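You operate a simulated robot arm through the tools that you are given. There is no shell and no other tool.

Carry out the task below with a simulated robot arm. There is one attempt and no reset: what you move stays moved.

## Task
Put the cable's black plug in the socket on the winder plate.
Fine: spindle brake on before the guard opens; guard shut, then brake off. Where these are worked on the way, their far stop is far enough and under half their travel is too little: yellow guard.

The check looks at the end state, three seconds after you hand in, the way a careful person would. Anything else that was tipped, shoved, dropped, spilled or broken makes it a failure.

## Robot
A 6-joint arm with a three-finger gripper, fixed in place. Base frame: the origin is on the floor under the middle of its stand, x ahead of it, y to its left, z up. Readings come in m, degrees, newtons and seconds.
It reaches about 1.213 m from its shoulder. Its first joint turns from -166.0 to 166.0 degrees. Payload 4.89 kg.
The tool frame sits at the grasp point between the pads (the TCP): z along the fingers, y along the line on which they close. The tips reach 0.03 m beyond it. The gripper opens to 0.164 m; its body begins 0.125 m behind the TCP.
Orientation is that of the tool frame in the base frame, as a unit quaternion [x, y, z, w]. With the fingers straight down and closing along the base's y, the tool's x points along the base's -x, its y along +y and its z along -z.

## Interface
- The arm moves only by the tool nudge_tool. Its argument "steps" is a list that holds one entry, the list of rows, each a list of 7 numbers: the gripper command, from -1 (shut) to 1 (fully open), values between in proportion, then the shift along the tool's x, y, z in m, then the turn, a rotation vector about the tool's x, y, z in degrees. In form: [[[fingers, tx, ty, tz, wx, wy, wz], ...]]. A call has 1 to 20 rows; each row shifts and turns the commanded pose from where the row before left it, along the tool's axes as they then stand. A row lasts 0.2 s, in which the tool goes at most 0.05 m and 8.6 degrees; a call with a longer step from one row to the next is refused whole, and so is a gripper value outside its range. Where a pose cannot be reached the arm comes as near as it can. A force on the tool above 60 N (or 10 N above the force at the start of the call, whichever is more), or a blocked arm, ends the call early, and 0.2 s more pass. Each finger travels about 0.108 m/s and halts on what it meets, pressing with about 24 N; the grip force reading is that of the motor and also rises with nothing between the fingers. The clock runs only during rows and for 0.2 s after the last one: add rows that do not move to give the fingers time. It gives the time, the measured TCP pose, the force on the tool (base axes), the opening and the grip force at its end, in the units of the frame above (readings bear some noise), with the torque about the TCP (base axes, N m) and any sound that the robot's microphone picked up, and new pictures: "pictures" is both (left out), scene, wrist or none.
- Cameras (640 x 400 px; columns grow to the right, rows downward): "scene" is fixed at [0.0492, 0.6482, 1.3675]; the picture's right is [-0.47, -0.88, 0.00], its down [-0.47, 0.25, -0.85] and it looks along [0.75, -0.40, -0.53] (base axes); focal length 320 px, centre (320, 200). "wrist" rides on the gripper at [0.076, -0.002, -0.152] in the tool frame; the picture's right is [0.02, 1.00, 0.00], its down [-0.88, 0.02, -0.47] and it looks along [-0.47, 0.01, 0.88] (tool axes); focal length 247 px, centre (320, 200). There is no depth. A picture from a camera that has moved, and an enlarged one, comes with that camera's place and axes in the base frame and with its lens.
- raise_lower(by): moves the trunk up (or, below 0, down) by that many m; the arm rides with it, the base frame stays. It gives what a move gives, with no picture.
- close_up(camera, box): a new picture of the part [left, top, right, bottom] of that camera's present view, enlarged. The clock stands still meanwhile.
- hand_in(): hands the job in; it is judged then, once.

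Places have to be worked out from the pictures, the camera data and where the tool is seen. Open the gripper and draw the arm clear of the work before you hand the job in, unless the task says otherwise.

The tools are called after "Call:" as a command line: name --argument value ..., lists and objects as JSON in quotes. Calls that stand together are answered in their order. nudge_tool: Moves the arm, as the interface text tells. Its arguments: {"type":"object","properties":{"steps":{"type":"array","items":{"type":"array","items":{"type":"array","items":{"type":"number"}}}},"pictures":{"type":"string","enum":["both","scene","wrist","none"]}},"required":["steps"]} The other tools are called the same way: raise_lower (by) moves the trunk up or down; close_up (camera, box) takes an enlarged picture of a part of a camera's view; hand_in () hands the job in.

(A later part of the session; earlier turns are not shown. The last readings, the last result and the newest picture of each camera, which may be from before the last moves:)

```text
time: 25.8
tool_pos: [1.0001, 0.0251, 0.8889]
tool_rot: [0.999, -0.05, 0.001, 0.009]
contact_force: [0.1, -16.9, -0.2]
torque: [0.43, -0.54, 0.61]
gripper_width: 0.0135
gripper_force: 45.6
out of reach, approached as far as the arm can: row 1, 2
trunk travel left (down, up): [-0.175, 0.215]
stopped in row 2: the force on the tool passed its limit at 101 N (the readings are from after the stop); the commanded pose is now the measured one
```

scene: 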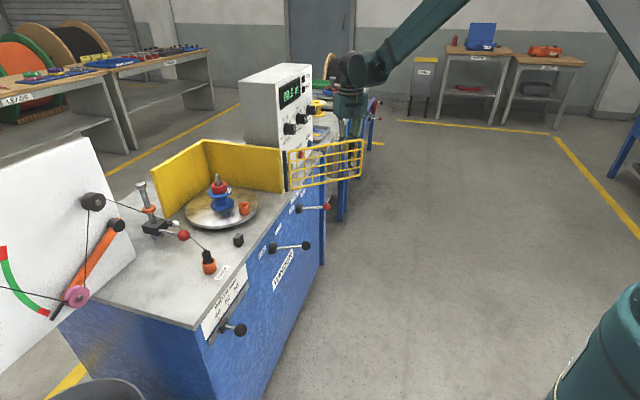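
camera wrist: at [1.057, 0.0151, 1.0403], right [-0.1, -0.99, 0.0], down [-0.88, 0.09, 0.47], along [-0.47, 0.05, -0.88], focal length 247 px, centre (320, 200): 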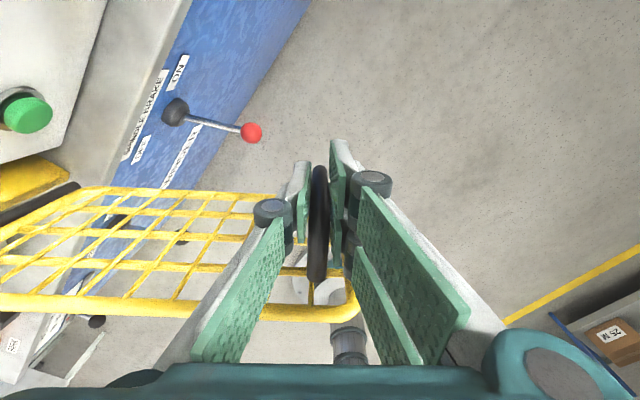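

The wrist has reached its turning limit with the guard about 130° open, well past half of any possible travel. I'll release the bar and rise straight up.

Call:
nudge_tool --steps '[[[-0.4, 0, 0, 0, 0, 0, 0], [-0.2, 0, 0, 0, 0, 0, 0], [-0.2, 0, 0, 0, 0, 0, 0], [-0.2, 0, 0, -0.03, 0, 0, 0], [-0.2, 0, 0, -0.04, 0, 0, 0], [-0.2, 0, 0, -0.04, 0, 0, 0], [-0.2, 0, 0, -0.04, 0, 0, 0], [-0.2, 0, 0, 0, 0, 0, 0]]]'

```text
time: 27.6
tool_pos: [1.0005, 0.0297, 1.0413]
tool_rot: [0.999, -0.047, 0.001, 0.009]
contact_force: [0.1, -0.1, 1.0]
torque: [0.0, -0.12, 0.03]
gripper_width: 0.0654
gripper_force: 0.1
trunk travel left (down, up): [-0.175, 0.215]
camera wrist: at [1.0754, 0.0274, 1.1933], right [-0.07, -1.0, 0.02], down [-0.88, 0.07, 0.47], along [-0.47, 0.02, -0.88], focal length 247 px, centre (320, 200)
```

scene: 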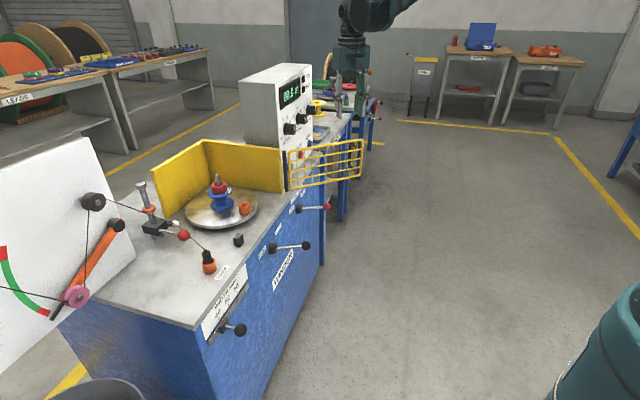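
wrist: 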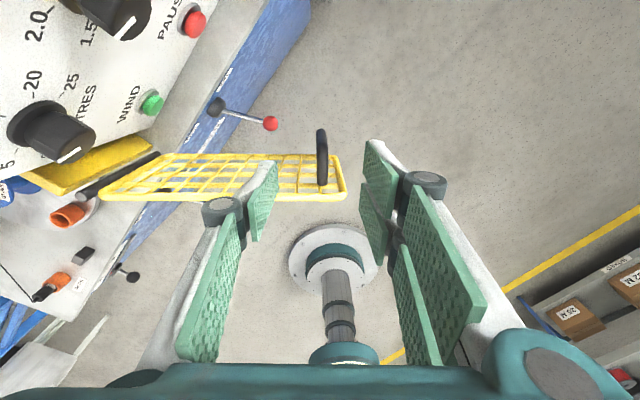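

The guard stays open and the brake lever is still at ON. Next I'll look closely at the plug and the now-exposed socket.

Call:
close_up --camera "scene" --box '[190, 170, 270, 230]'

Call:
close_up --camera "scene" --box '[175, 230, 255, 290]'

Call:
close_up --camera "scene" --box '[120, 170, 220, 260]'

```text
6.67 times, centred on (230, 200) of scene
camera zoom: at [0.0492, 0.6482, 1.3675], right [-0.47, -0.88, 0.0], down [-0.47, 0.25, -0.85], along [0.75, -0.4, -0.53], focal length 2130 px, centre (920, 200)
```

zoom: 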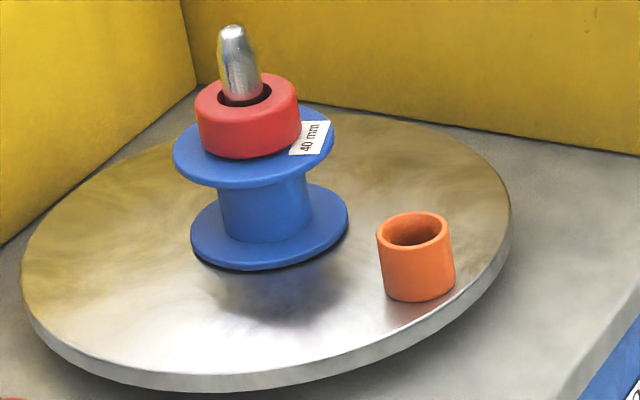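

```text
6.67 times, centred on (215, 260) of scene
camera zoom: at [0.0492, 0.6482, 1.3675], right [-0.47, -0.88, 0.0], down [-0.47, 0.25, -0.85], along [0.75, -0.4, -0.53], focal length 2130 px, centre (1020, -200)
```

zoom: 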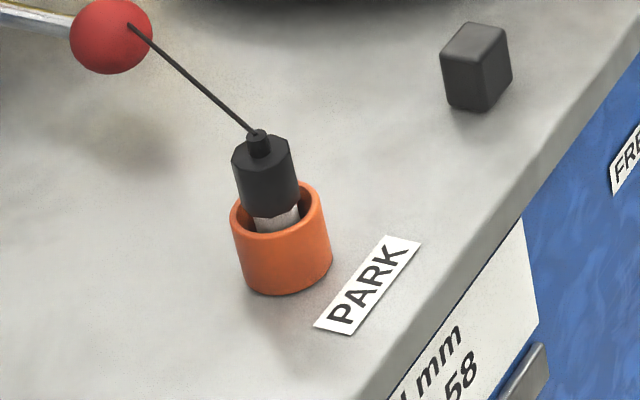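

```text
4.44 times, centred on (170, 215) of scene
camera zoom: at [0.0492, 0.6482, 1.3675], right [-0.47, -0.88, 0.0], down [-0.47, 0.25, -0.85], along [0.75, -0.4, -0.53], focal length 1420 px, centre (987, 133)
```

zoom: 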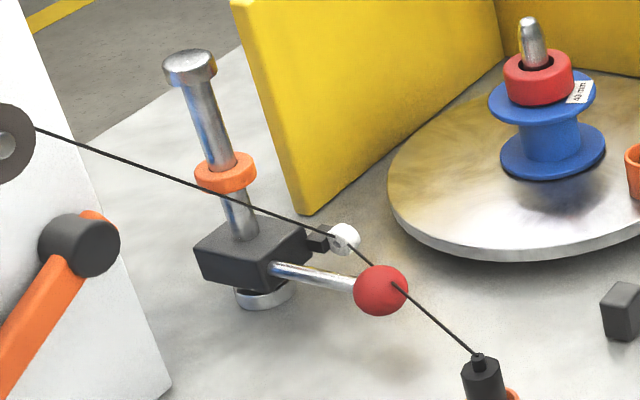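

I'll retreat outward and up, then turn the tool back so the closing line is parallel to the bench front (about -128° in base yaw), ready to visit the plug.

Call:
nudge_tool --steps '[[[-0.2, -0.0212, 0.0257, -0.0267, 0, 0, 0], [-0.2, -0.0212, 0.0257, -0.0267, 0, 0, 0], [-0.2, -0.0212, 0.0257, -0.0267, 0, 0, 0], [-0.2, 0, 0, 0, 0, 0, 8], [-0.2, 0, 0, 0, 0, 0, 8], [-0.2, 0, 0, 0, 0, 0, 8], [-0.2, 0, 0, 0, 0, 0, 8], [-0.2, 0, 0, 0, 0, 0, 8], [-0.2, 0, 0, 0, 0, 0, 8], [-0.2, 0, 0, 0, 0, 0, 8], [-0.2, 0, 0, 0, 0, 0, 8], [-0.2, 0, 0, 0, 0, 0, 8], [-0.2, 0, 0, 0, 0, 0, 8], [-0.2, 0, 0, 0, 0, 0, 8], [-0.2, 0, 0, 0, 0, 0, 8], [-0.2, 0, 0, 0, 0, 0, 8], [-0.2, 0, 0, 0, 0, 0, 8], [-0.2, 0, 0, 0, 0, 0, 8], [-0.2, 0, 0, 0, 0, 0, 8]]]'

```text
time: 31.6
tool_pos: [0.929, -0.0005, 1.1197]
tool_rot: [-0.394, 0.919, -0.009, -0.003]
contact_force: [-0.3, 0.3, -0.2]
torque: [-0.02, 0.01, 0.03]
gripper_width: 0.0657
gripper_force: 0.1
out of reach, approached as far as the arm can: row 1, 2, 3
trunk travel left (down, up): [-0.175, 0.215]
camera wrist: at [0.8764, -0.0549, 1.2724], right [-0.74, 0.67, -0.01], down [0.59, 0.66, 0.46], along [0.32, 0.33, -0.89], focal length 247 px, centre (320, 200)
```

scene: 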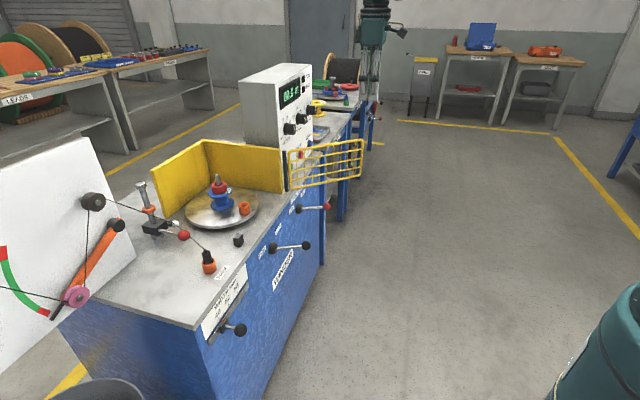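
wrist: 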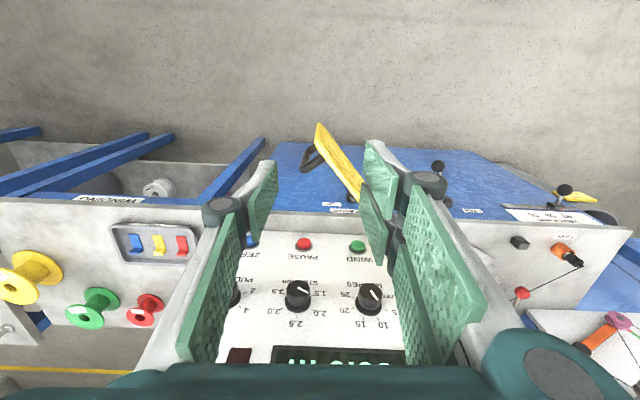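

I'll level the tool exactly and move over the plug, passing well above the opened guard.

Call:
nudge_tool --steps '[[[-0.2, 0, 0, 0, -0.81, -0.72, 1.4], [-0.2, -0.01934, 0.04237, 0.005, 0, 0, 0], [-0.2, -0.01934, 0.04237, 0.005, 0, 0, 0], [-0.2, -0.01934, 0.04237, 0.005, 0, 0, 0], [-0.2, -0.01934, 0.04237, 0.005, 0, 0, 0], [-0.2, -0.01934, 0.04237, 0.005, 0, 0, 0], [-0.2, -0.01934, 0.04237, 0.005, 0, 0, 0], [-0.2, -0.01934, 0.04237, 0.005, 0, 0, 0], [-0.2, -0.01934, 0.04237, 0.005, 0, 0, 0], [-0.2, -0.01934, 0.04237, 0.005, 0, 0, 0], [-0.2, -0.01934, 0.04237, 0.005, 0, 0, 0], [-0.2, -0.01934, 0.04237, 0.005, 0, 0, 0], [-0.2, -0.01934, 0.04237, 0.005, 0, 0, 0], [-0.2, -0.01934, 0.04237, 0.005, 0, 0, 0], [-0.2, -0.01934, 0.04237, 0.005, 0, 0, 0], [-0.2, 0, 0, 0, 0, 0, 0]]]'

```text
time: 35.0
tool_pos: [0.7019, 0.6068, 1.0508]
tool_rot: [-0.383, 0.924, -0.001, 0.0]
contact_force: [0.9, 0.6, -0.1]
torque: [-0.07, 0.01, 0.01]
gripper_width: 0.0656
gripper_force: 0.1
trunk travel left (down, up): [-0.175, 0.215]
camera wrist: at [0.6479, 0.553, 1.2033], right [-0.72, 0.69, 0.0], down [0.61, 0.64, 0.47], along [0.33, 0.34, -0.88], focal length 247 px, centre (320, 200)
```

scene: 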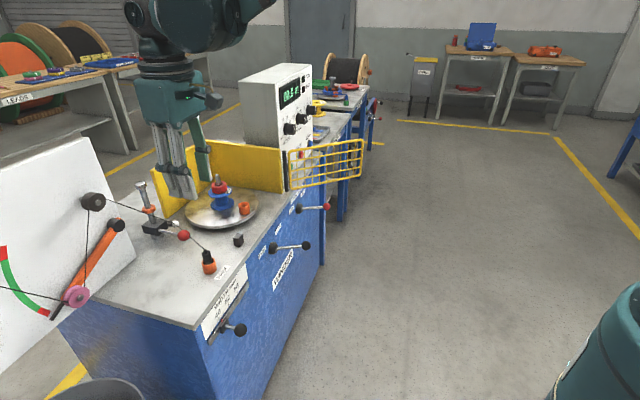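
wrist: 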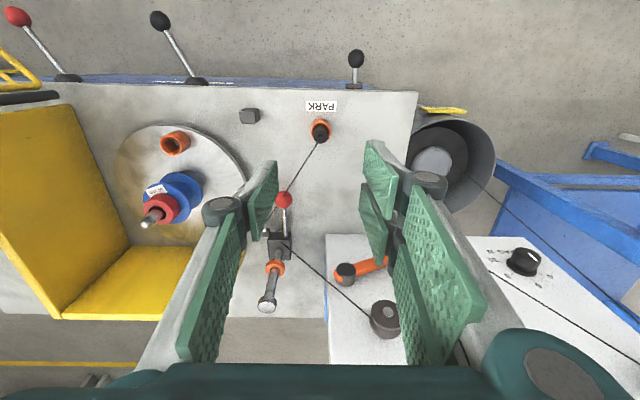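

Good top view: the plug, the plate socket and the spool are all visible. I'll zoom in to triangulate the plug and socket accurately.

Call:
close_up --camera "wrist" --box '[280, 90, 360, 170]'

Call:
close_up --camera "wrist" --box '[110, 110, 230, 240]'

```text
5.00 times, centred on (320, 130) of wrist
camera zoom: at [0.6479, 0.553, 1.2033], right [-0.72, 0.69, 0.0], down [0.61, 0.64, 0.47], along [0.33, 0.34, -0.88], focal length 1235 px, centre (320, 550)
```

zoom: 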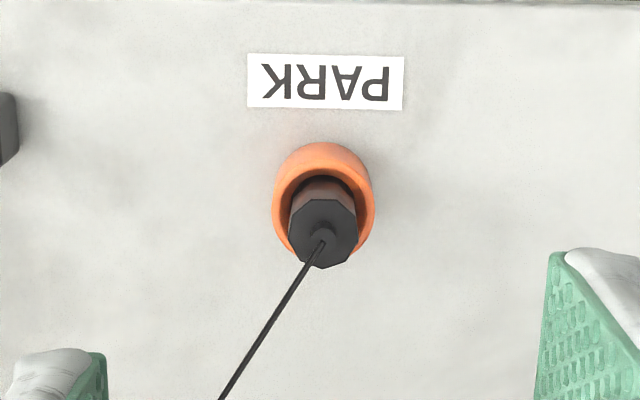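

```text
3.08 times, centred on (170, 175) of wrist
camera zoom: at [0.6479, 0.553, 1.2033], right [-0.72, 0.69, 0.0], down [0.61, 0.64, 0.47], along [0.33, 0.34, -0.88], focal length 760 px, centre (782, 277)
```

zoom: 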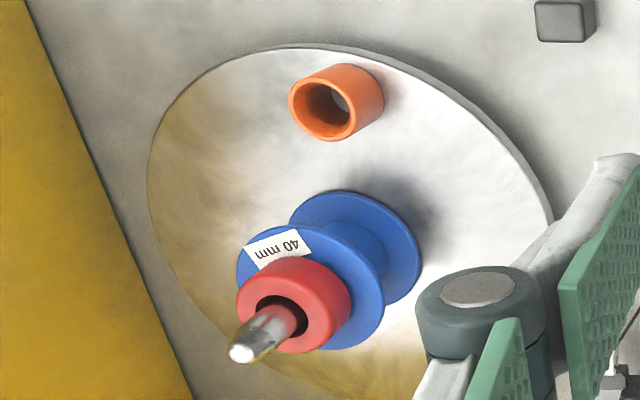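

Plug top is at about (0.708, 0.615, 0.843), park rim z about 0.814, and plate socket rim at about (0.875, 0.470, 0.845). I'll lower over the plug with open fingers, stopping a little above it to check.

Call:
nudge_tool --steps '[[[-0.2, -0.0057, 0, 0.03, 0, 0, 0], [-0.2, 0, 0, 0.04, 0, 0, 0], [-0.2, 0, 0, 0.04, 0, 0, 0], [-0.2, 0, 0, 0.04, 0, 0, 0], [-0.2, 0, 0, 0, 0, 0, 0]]]'

```text
time: 36.2
tool_pos: [0.707, 0.6138, 0.9024]
tool_rot: [-0.383, 0.924, 0.0, 0.0]
contact_force: [0.7, 0.5, -0.2]
torque: [-0.02, 0.01, -0.01]
gripper_width: 0.0658
gripper_force: 0.0
trunk travel left (down, up): [-0.175, 0.215]
camera wrist: at [0.6525, 0.5594, 1.0543], right [-0.72, 0.69, 0.0], down [0.61, 0.64, 0.47], along [0.33, 0.34, -0.88], focal length 247 px, centre (320, 200)
```

scene: 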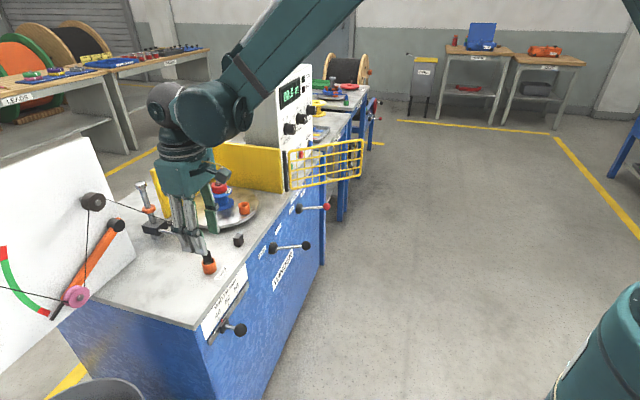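
wrist: 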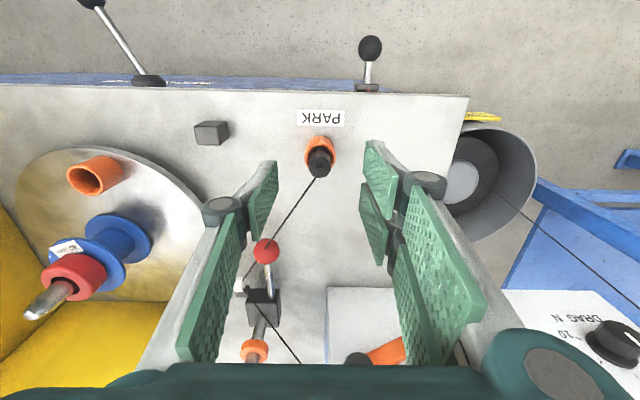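

Call:
close_up --camera "wrist" --box '[260, 110, 380, 210]'

Call:
close_up --camera "scene" --box '[150, 200, 250, 290]'

```text
4.00 times, centred on (320, 160) of wrist
camera zoom: at [0.6525, 0.5594, 1.0543], right [-0.72, 0.69, 0.0], down [0.61, 0.64, 0.47], along [0.33, 0.34, -0.88], focal length 988 px, centre (320, 360)
```

zoom: 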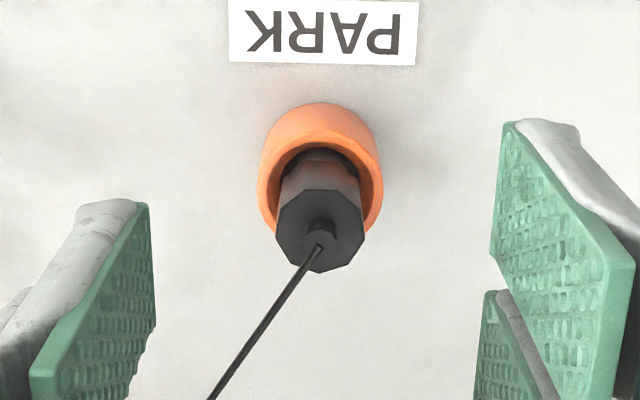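

```text
4.44 times, centred on (200, 245) of scene
camera zoom: at [0.0492, 0.6482, 1.3675], right [-0.47, -0.88, 0.0], down [-0.47, 0.25, -0.85], along [0.75, -0.4, -0.53], focal length 1420 px, centre (853, 0)
```

zoom: 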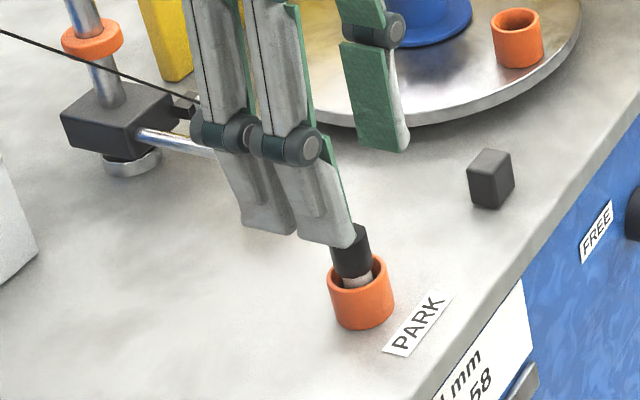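

The plug is well centred (tool x about -0.003, y about 0). I'll lower to z about 0.849, which keeps the tips just above the park rim, and close on the body.

Call:
nudge_tool --steps '[[[-0.2, 0.002, 0, 0.0265, 0, 0, 0], [-0.2, 0, 0, 0.0265, 0, 0, 0], [-0.2, 0, 0, 0, 0, 0, 0], [-0.5, 0, 0, 0, 0, 0, 0], [-0.65, 0, 0, 0, 0, 0, 0], [-0.8, 0, 0, 0, 0, 0, 0], [-1, 0, 0, 0, 0, 0, 0], [-1, 0, 0, 0, 0, 0, 0]]]'

```text
time: 38.0
tool_pos: [0.7028, 0.6136, 0.8492]
tool_rot: [-0.383, 0.924, 0.0, 0.0]
contact_force: [0.3, -0.1, -0.4]
torque: [0.02, 0.01, -0.01]
gripper_width: 0.0191
gripper_force: 23.7
trunk travel left (down, up): [-0.175, 0.215]
camera wrist: at [0.6495, 0.5578, 1.0007], right [-0.72, 0.69, 0.0], down [0.61, 0.64, 0.47], along [0.33, 0.34, -0.88], focal length 247 px, centre (320, 200)
```

scene: 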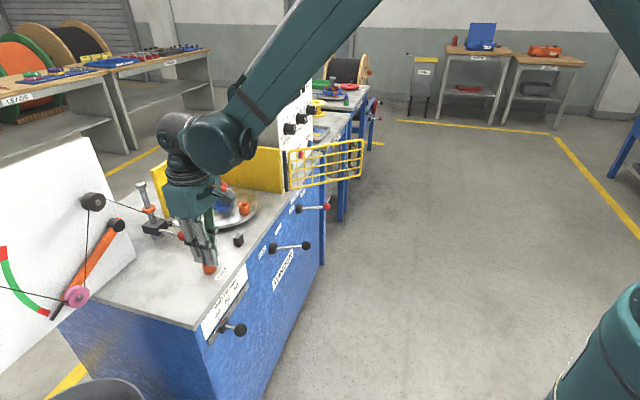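
wrist: 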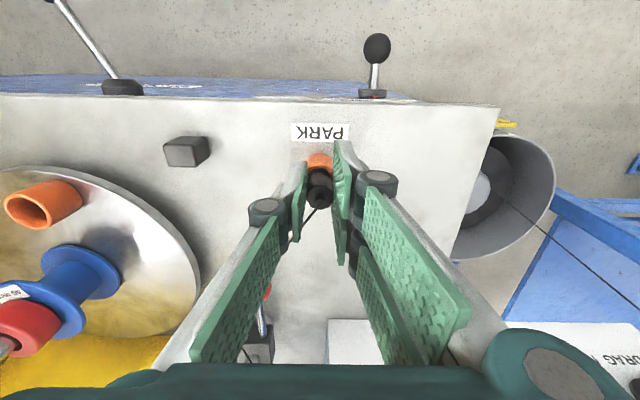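

The plug is held (width 0.019). I'll zoom in to confirm the grasp, then lift straight up.

Call:
close_up --camera "wrist" --box '[260, 120, 390, 230]'

Call:
close_up --camera "scene" --box '[160, 220, 260, 290]'

```text
3.64 times, centred on (325, 175) of wrist
camera zoom: at [0.6495, 0.5578, 1.0007], right [-0.72, 0.69, 0.0], down [0.61, 0.64, 0.47], along [0.33, 0.34, -0.88], focal length 898 px, centre (302, 291)
```

zoom: 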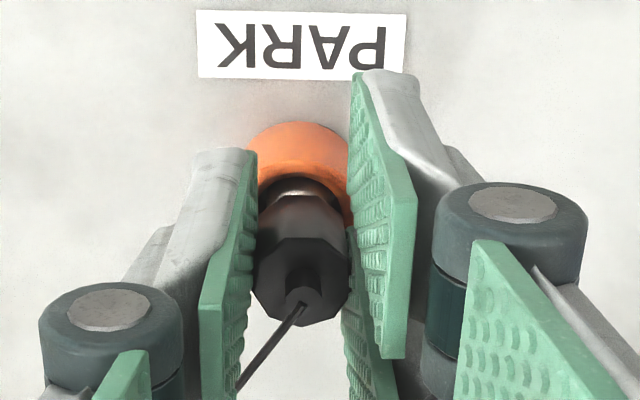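

```text
5.71 times, centred on (210, 255) of scene
camera zoom: at [0.0492, 0.6482, 1.3675], right [-0.47, -0.88, 0.0], down [-0.47, 0.25, -0.85], along [0.75, -0.4, -0.53], focal length 1826 px, centre (949, -114)
```

zoom: 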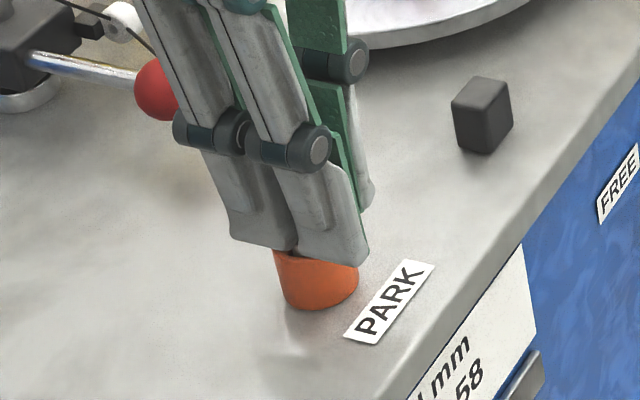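

The plug is clamped squarely between the pads. I'll lift it 0.09 m straight up out of PARK.

Call:
nudge_tool --steps '[[[-1, 0, 0, -0.015, 0, 0, 0], [-1, 0, 0, -0.015, 0, 0, 0], [-1, 0, 0, -0.02, 0, 0, 0], [-1, 0, 0, -0.02, 0, 0, 0], [-1, 0, 0, -0.02, 0, 0, 0], [-1, 0, 0, 0, 0, 0, 0]]]'

```text
time: 39.4
tool_pos: [0.7017, 0.6114, 0.9369]
tool_rot: [-0.383, 0.924, -0.001, 0.0]
contact_force: [0.1, -0.5, 0.4]
torque: [-0.02, -0.01, 0.01]
gripper_width: 0.0191
gripper_force: 24.2
trunk travel left (down, up): [-0.175, 0.215]
camera wrist: at [0.6475, 0.5568, 1.0894], right [-0.72, 0.69, 0.0], down [0.61, 0.64, 0.47], along [0.33, 0.34, -0.88], focal length 247 px, centre (320, 200)
```

scene: 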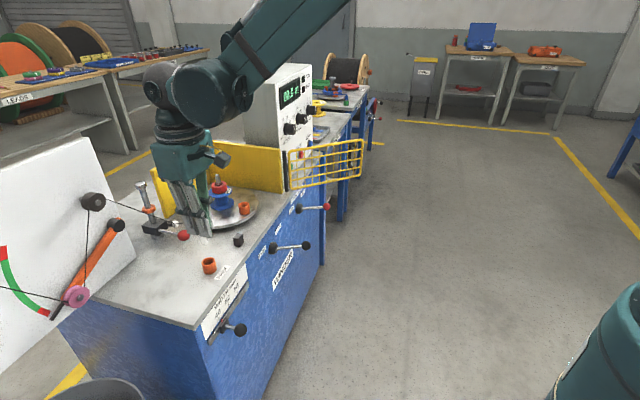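
wrist: 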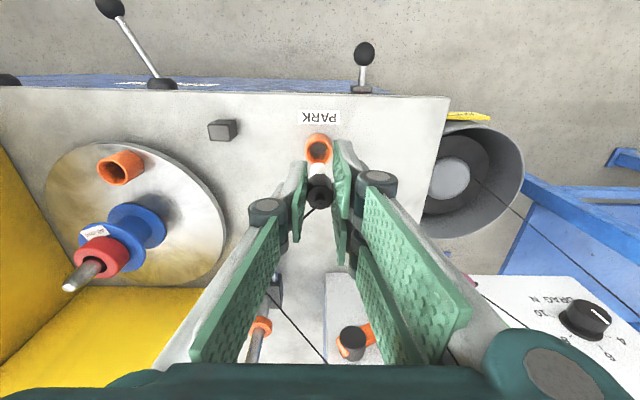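

Call:
close_up --camera "wrist" --box '[270, 110, 380, 230]'

Call:
close_up --camera "wrist" --box '[70, 120, 200, 220]'

Call:
close_up --camera "scene" --box '[160, 200, 260, 280]'

```text
3.33 times, centred on (325, 170) of wrist
camera zoom: at [0.6475, 0.5568, 1.0894], right [-0.72, 0.69, 0.0], down [0.61, 0.64, 0.47], along [0.33, 0.34, -0.88], focal length 823 px, centre (303, 300)
```

zoom: 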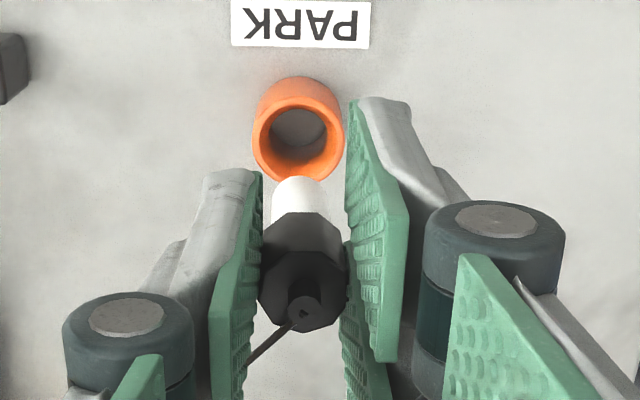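

```text
4.00 times, centred on (135, 170) of wrist
camera zoom: at [0.6475, 0.5568, 1.0894], right [-0.72, 0.69, 0.0], down [0.61, 0.64, 0.47], along [0.33, 0.34, -0.88], focal length 988 px, centre (1060, 320)
```

zoom: 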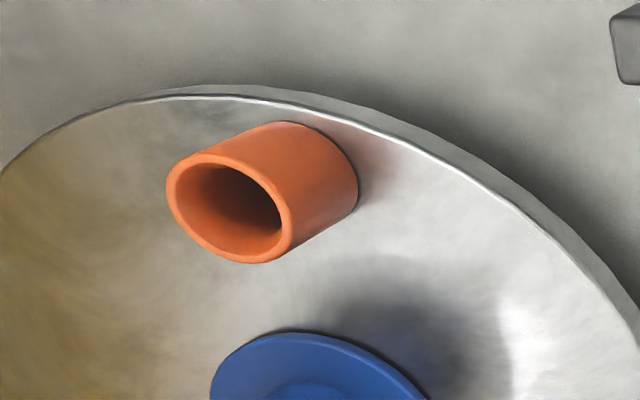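

```text
5.00 times, centred on (210, 240) of scene
camera zoom: at [0.0492, 0.6482, 1.3675], right [-0.47, -0.88, 0.0], down [-0.47, 0.25, -0.85], along [0.75, -0.4, -0.53], focal length 1598 px, centre (870, 0)
```

zoom: 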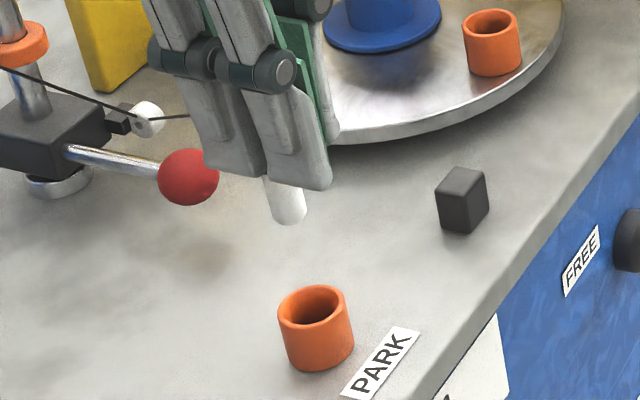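

The plug is free and vertical; its axis is at tool (-0.006, 0) and its tip reaches about 0.069 below the TCP. In the tool frame the socket is at about (-0.025, -0.219), so I'll carry the plug there at safe height and re-check.

Call:
nudge_tool --steps '[[[-1, 0, 0, -0.02, 0, 0, 0], [-1, -0.0031, -0.0365, 0, 0, 0, 0], [-1, -0.0031, -0.0365, 0, 0, 0, 0], [-1, -0.0031, -0.0365, 0, 0, 0, 0], [-1, -0.0031, -0.0365, 0, 0, 0, 0], [-1, -0.0031, -0.0365, 0, 0, 0, 0], [-1, -0.0031, -0.0365, 0, 0, 0, 0], [-1, 0, 0, 0, 0, 0, 0]]]'

```text
time: 41.2
tool_pos: [0.8701, 0.4691, 0.9602]
tool_rot: [-0.384, 0.924, 0.0, 0.0]
contact_force: [-0.2, -0.3, -0.3]
torque: [0.0, 0.0, 0.02]
gripper_width: 0.019
gripper_force: 23.5
trunk travel left (down, up): [-0.175, 0.215]
camera wrist: at [0.8171, 0.4153, 1.1114], right [-0.72, 0.69, 0.0], down [0.61, 0.64, 0.47], along [0.33, 0.34, -0.88], focal length 247 px, centre (320, 200)
```

scene: 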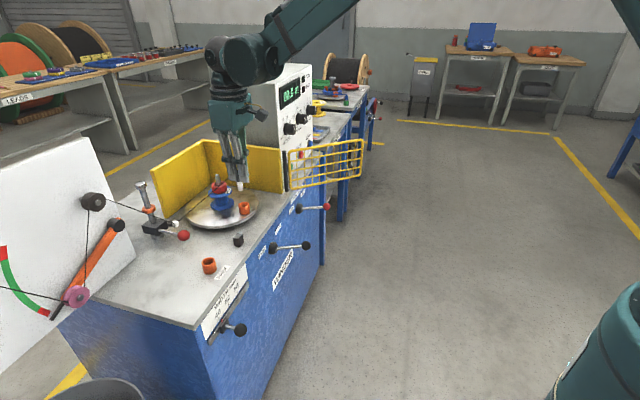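
wrist: 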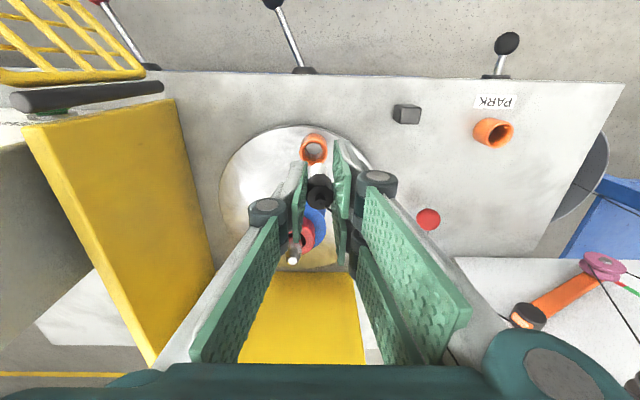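

Now I'll zoom in to check the tip-over-socket alignment, and see where the cable runs.

Call:
close_up --camera "wrist" --box '[260, 110, 380, 220]'

Call:
close_up --camera "scene" --box '[180, 120, 290, 230]'

Call:
close_up --camera "scene" --box '[60, 150, 260, 290]'

```text
3.64 times, centred on (320, 165) of wrist
camera zoom: at [0.8171, 0.4153, 1.1114], right [-0.72, 0.69, 0.0], down [0.61, 0.64, 0.47], along [0.33, 0.34, -0.88], focal length 898 px, centre (320, 327)
```

zoom: 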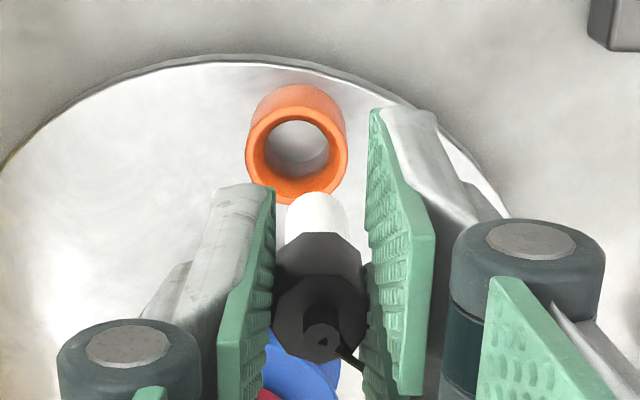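

```text
3.64 times, centred on (235, 175) of scene
camera zoom: at [0.0492, 0.6482, 1.3675], right [-0.47, -0.88, 0.0], down [-0.47, 0.25, -0.85], along [0.75, -0.4, -0.53], focal length 1162 px, centre (629, 291)
```

zoom: 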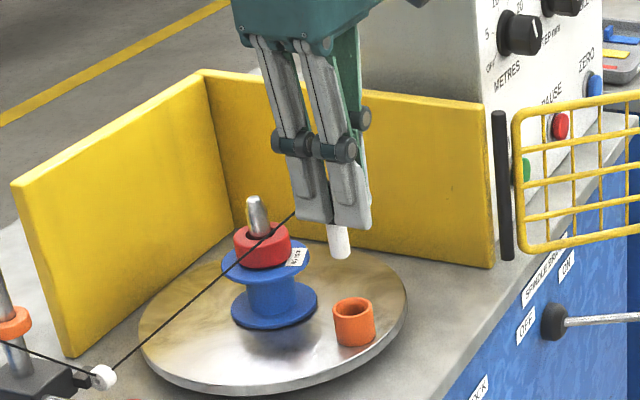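

```text
2.86 times, centred on (160, 220) of scene
camera zoom: at [0.0492, 0.6482, 1.3675], right [-0.47, -0.88, 0.0], down [-0.47, 0.25, -0.85], along [0.75, -0.4, -0.53], focal length 913 px, centre (777, 143)
```

zoom: 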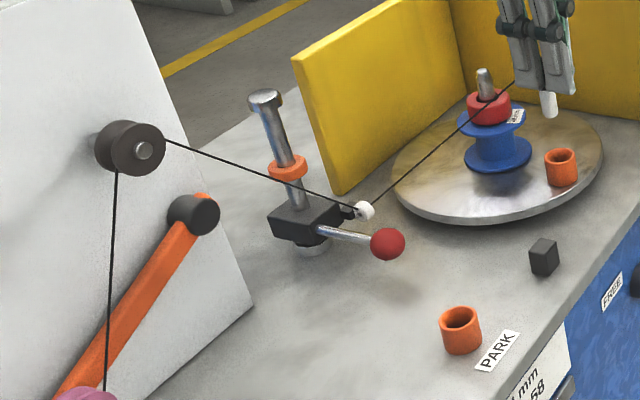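

The tip is nearly over the socket, which is about 5 mm further along tool -y. I'll correct and lower to about 1 cm above the rim for a final check.

Call:
nudge_tool --steps '[[[-1, 0.001, -0.0055, 0, 0, 0, 0], [-1, 0, 0, 0.0175, 0, 0, 0], [-1, 0, 0, 0.0175, 0, 0, 0], [-1, 0, 0, 0, 0, 0, 0]]]'

Call:
close_up --camera "wrist" --box '[260, 110, 380, 220]'

Call:
close_up --camera "scene" --box '[210, 170, 270, 230]'

```text
time: 42.2
tool_pos: [0.8725, 0.4667, 0.9216]
tool_rot: [-0.383, 0.924, 0.0, 0.0]
contact_force: [0.0, -1.0, 0.2]
torque: [-0.04, 0.01, -0.03]
gripper_width: 0.019
gripper_force: 23.6
trunk travel left (down, up): [-0.175, 0.215]
camera wrist: at [0.8192, 0.4115, 1.0738], right [-0.72, 0.69, 0.0], down [0.61, 0.64, 0.47], along [0.33, 0.34, -0.88], focal length 247 px, centre (320, 200)
```

scene: 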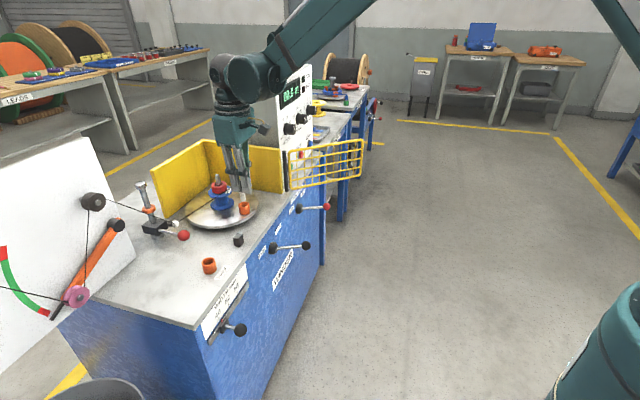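
wrist: 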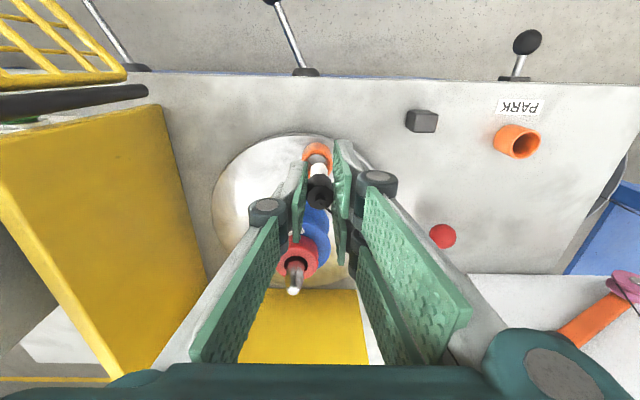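

```text
3.64 times, centred on (320, 165) of wrist
camera zoom: at [0.8192, 0.4115, 1.0738], right [-0.72, 0.69, 0.0], down [0.61, 0.64, 0.47], along [0.33, 0.34, -0.88], focal length 898 px, centre (320, 327)
```

zoom: 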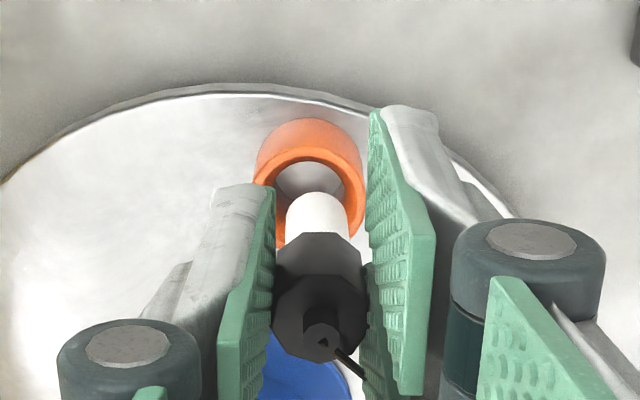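

```text
6.67 times, centred on (240, 200) of scene
camera zoom: at [0.0492, 0.6482, 1.3675], right [-0.47, -0.88, 0.0], down [-0.47, 0.25, -0.85], along [0.75, -0.4, -0.53], focal length 2130 px, centre (853, 200)
```

zoom: 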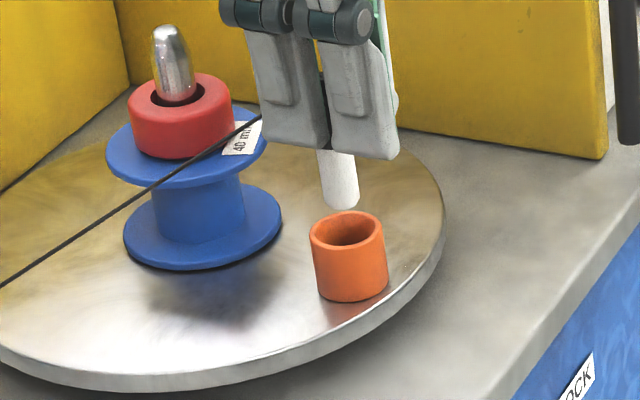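

The lateral offset is now about 2.5 mm in tool y, and tool x looks good. I'll correct that and begin inserting gently.

Call:
nudge_tool --steps '[[[-1, 0, -0.0025, 0, 0, 0, 0], [-1, 0, 0, 0.006, 0, 0, 0], [-1, 0, 0, 0.006, 0, 0, 0], [-1, 0, 0, 0.006, 0, 0, 0], [-1, 0, 0, 0, 0, 0, 0]]]'

Call:
close_up --camera "wrist" --box '[260, 110, 380, 220]'

Call:
close_up --camera "scene" --box '[210, 170, 270, 230]'

```text
time: 43.4
tool_pos: [0.8759, 0.4645, 0.9019]
tool_rot: [-0.383, 0.924, 0.0, -0.001]
contact_force: [-0.4, -0.2, -1.0]
torque: [0.02, -0.01, -0.02]
gripper_width: 0.0191
gripper_force: 24.1
trunk travel left (down, up): [-0.175, 0.215]
camera wrist: at [0.8215, 0.4088, 1.0555], right [-0.72, 0.69, 0.0], down [0.61, 0.64, 0.47], along [0.33, 0.34, -0.88], focal length 247 px, centre (320, 200)
```

scene: 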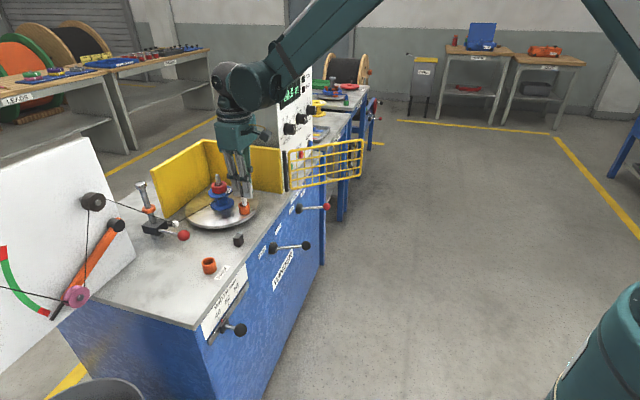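
wrist: 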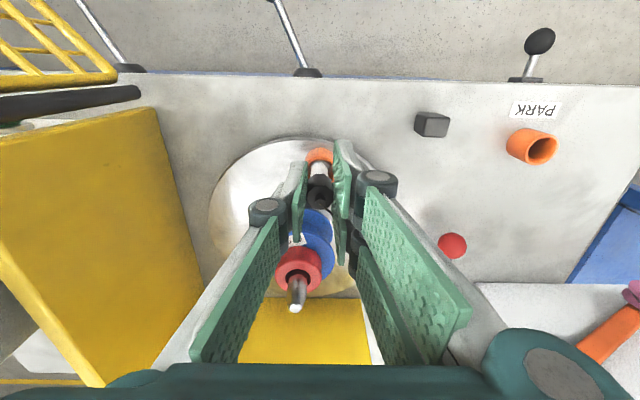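

```text
3.64 times, centred on (320, 165) of wrist
camera zoom: at [0.8215, 0.4088, 1.0555], right [-0.72, 0.69, 0.0], down [0.61, 0.64, 0.47], along [0.33, 0.34, -0.88], focal length 898 px, centre (320, 327)
```

zoom: 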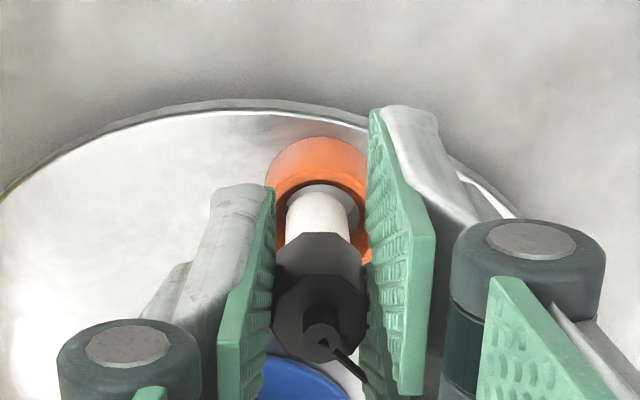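

```text
6.67 times, centred on (240, 200) of scene
camera zoom: at [0.0492, 0.6482, 1.3675], right [-0.47, -0.88, 0.0], down [-0.47, 0.25, -0.85], along [0.75, -0.4, -0.53], focal length 2130 px, centre (853, 200)
```

zoom: 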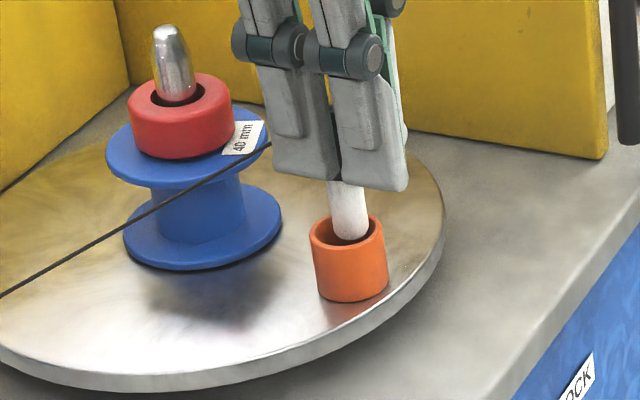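

The tip has entered the socket cleanly and centred, with no contact force. I'll keep pushing down gently.

Call:
nudge_tool --steps '[[[-1, 0, 0, 0.005, 0, 0, 0], [-1, 0, 0, 0.005, 0, 0, 0], [-1, 0, 0, 0.005, 0, 0, 0], [-1, 0, 0, 0.004, 0, 0, 0], [-1, 0, 0, 0, 0, 0, 0]]]'

Call:
close_up --camera "wrist" --box '[260, 110, 380, 220]'

Call:
close_up --camera "scene" --box '[210, 170, 270, 230]'

```text
time: 44.6
tool_pos: [0.8744, 0.4631, 0.8844]
tool_rot: [-0.383, 0.924, 0.0, 0.0]
contact_force: [-0.2, 0.5, -0.5]
torque: [0.07, 0.01, -0.03]
gripper_width: 0.0191
gripper_force: 24.0
trunk travel left (down, up): [-0.175, 0.215]
camera wrist: at [0.8211, 0.4082, 1.0366], right [-0.72, 0.69, 0.0], down [0.61, 0.64, 0.47], along [0.33, 0.34, -0.88], focal length 247 px, centre (320, 200)
```

scene: 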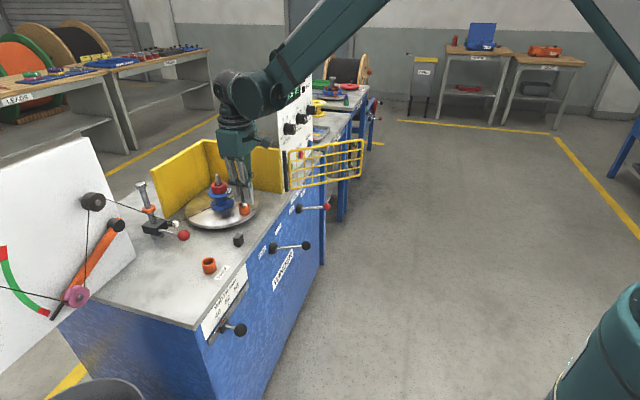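
wrist: 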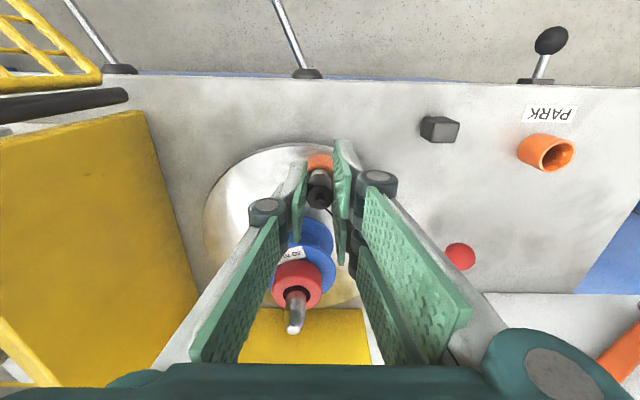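

```text
3.64 times, centred on (320, 165) of wrist
camera zoom: at [0.8211, 0.4082, 1.0366], right [-0.72, 0.69, 0.0], down [0.61, 0.64, 0.47], along [0.33, 0.34, -0.88], focal length 898 px, centre (320, 327)
```

zoom: 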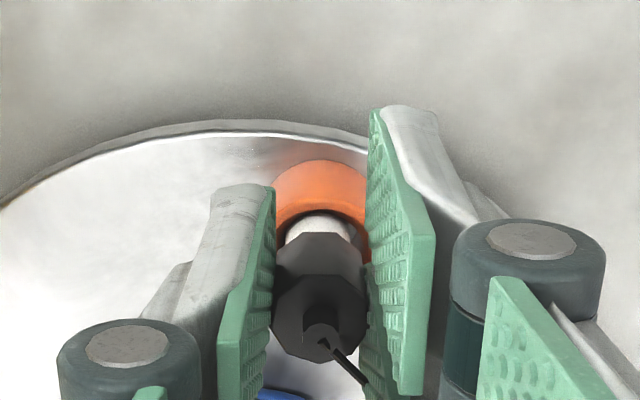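

```text
6.67 times, centred on (240, 200) of scene
camera zoom: at [0.0492, 0.6482, 1.3675], right [-0.47, -0.88, 0.0], down [-0.47, 0.25, -0.85], along [0.75, -0.4, -0.53], focal length 2130 px, centre (853, 200)
```

zoom: 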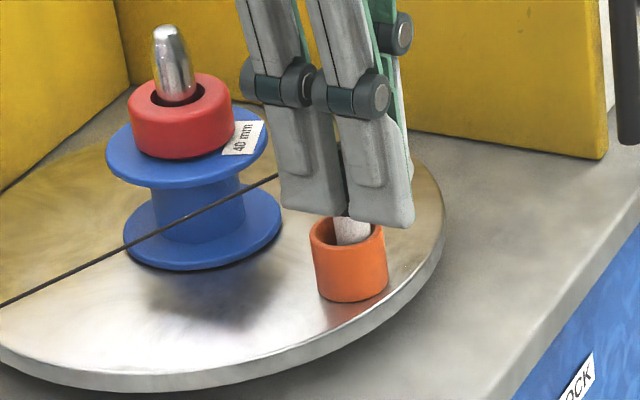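

Still no resistance and a little of the tip remains visible. I'll go further down in small steps.

Call:
nudge_tool --steps '[[[-1, 0, 0, 0.003, 0, 0, 0], [-1, 0, 0, 0.003, 0, 0, 0], [-1, 0, 0, 0.002, 0, 0, 0], [-1, 0, 0, 0, 0, 0, 0]]]'

Call:
close_up --camera "wrist" --box '[260, 120, 390, 230]'

Call:
close_up --camera "scene" --box '[210, 170, 270, 230]'

```text
time: 45.6
tool_pos: [0.8746, 0.4634, 0.8753]
tool_rot: [-0.383, 0.924, 0.0, 0.0]
contact_force: [0.1, -0.8, -0.4]
torque: [0.02, 0.02, 0.03]
gripper_width: 0.019
gripper_force: 24.1
trunk travel left (down, up): [-0.175, 0.215]
camera wrist: at [0.8215, 0.4081, 1.0287], right [-0.72, 0.69, 0.0], down [0.61, 0.64, 0.47], along [0.33, 0.34, -0.88], focal length 247 px, centre (320, 200)
```

scene: 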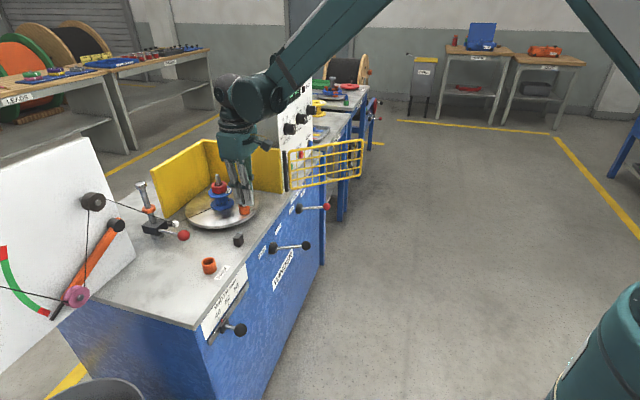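
wrist: 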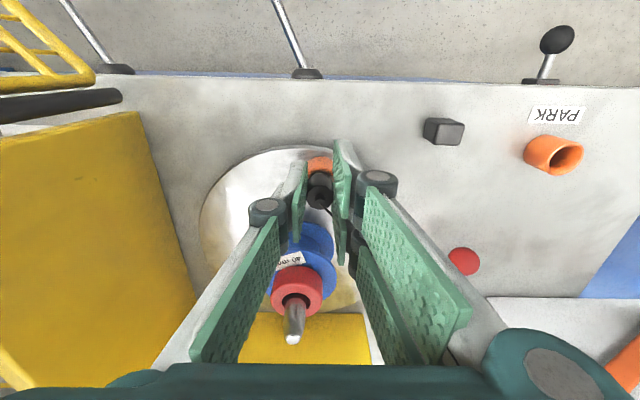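

```text
3.64 times, centred on (325, 175) of wrist
camera zoom: at [0.8215, 0.4081, 1.0287], right [-0.72, 0.69, 0.0], down [0.61, 0.64, 0.47], along [0.33, 0.34, -0.88], focal length 898 px, centre (302, 291)
```

zoom: 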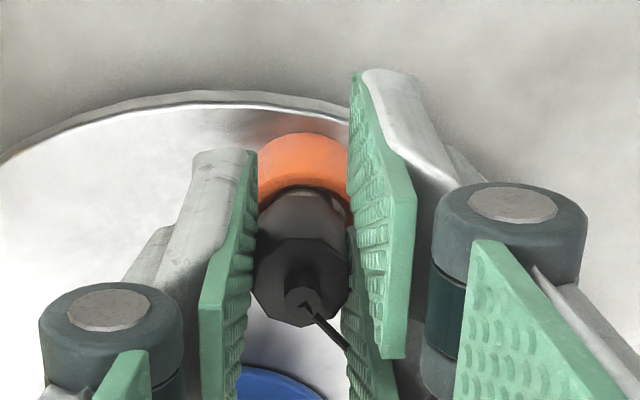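

```text
6.67 times, centred on (240, 200) of scene
camera zoom: at [0.0492, 0.6482, 1.3675], right [-0.47, -0.88, 0.0], down [-0.47, 0.25, -0.85], along [0.75, -0.4, -0.53], focal length 2130 px, centre (853, 200)
```

zoom: 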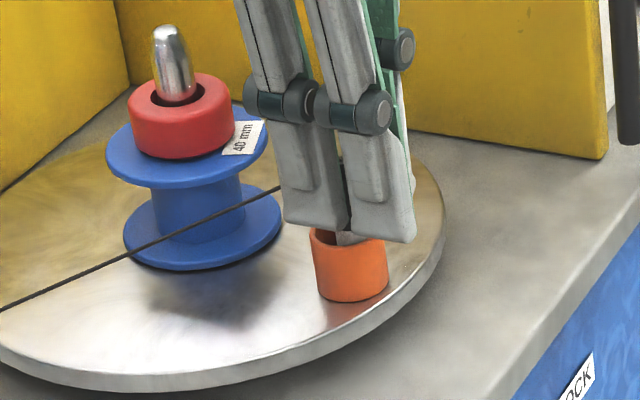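

The plug is now about as deep as it sat in PARK, with still no contact. I'll press a couple more millimetres to feel the seat.

Call:
nudge_tool --steps '[[[-1, 0, 0, 0.002, 0, 0, 0], [-1, 0, 0, 0.002, 0, 0, 0], [-1, 0, 0, 0, 0, 0, 0]]]' --pictures "wrist"

Call:
close_up --camera "wrist" --box '[260, 120, 390, 230]'

Call:
close_up --camera "scene" --box '[220, 180, 260, 220]'

```text
time: 46.4
tool_pos: [0.8747, 0.4624, 0.8749]
tool_rot: [-0.383, 0.924, 0.0, 0.001]
contact_force: [2.5, 0.1, 24.4]
torque: [0.21, -0.3, 0.03]
gripper_width: 0.0189
gripper_force: 24.3
trunk travel left (down, up): [-0.175, 0.215]
camera wrist: at [0.8208, 0.4081, 1.0264], right [-0.72, 0.69, 0.0], down [0.61, 0.64, 0.47], along [0.33, 0.34, -0.88], focal length 247 px, centre (320, 200)
```

wrist: 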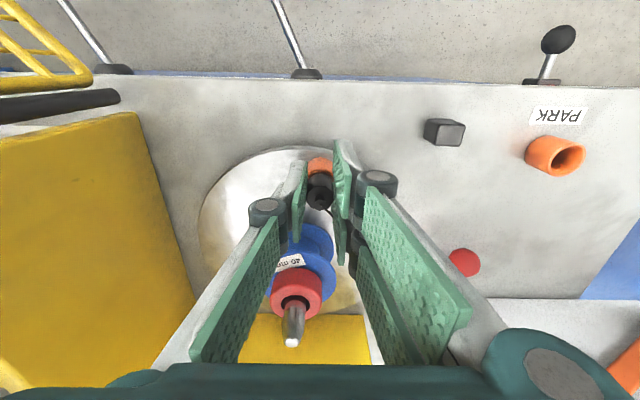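

```text
3.64 times, centred on (325, 175) of wrist
camera zoom: at [0.8208, 0.4081, 1.0264], right [-0.72, 0.69, 0.0], down [0.61, 0.64, 0.47], along [0.33, 0.34, -0.88], focal length 898 px, centre (302, 291)
```

zoom: 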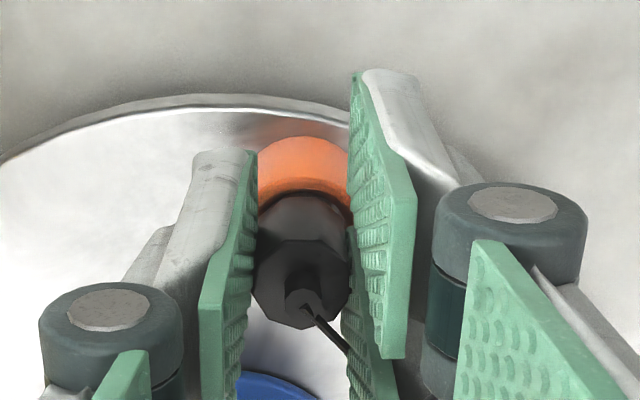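

```text
10.00 times, centred on (240, 200) of scene
camera zoom: at [0.0492, 0.6482, 1.3675], right [-0.47, -0.88, 0.0], down [-0.47, 0.25, -0.85], along [0.75, -0.4, -0.53], focal length 3195 px, centre (1120, 200)
```

zoom: 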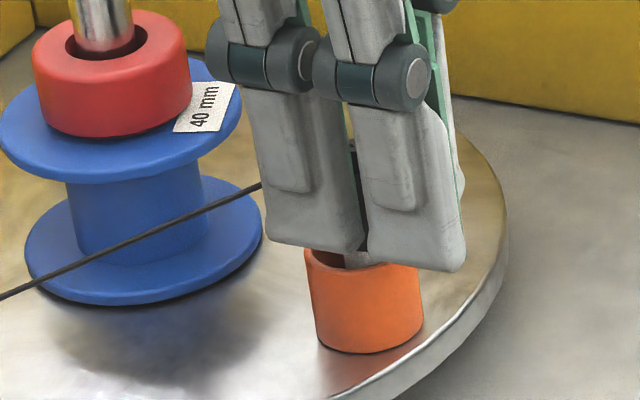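

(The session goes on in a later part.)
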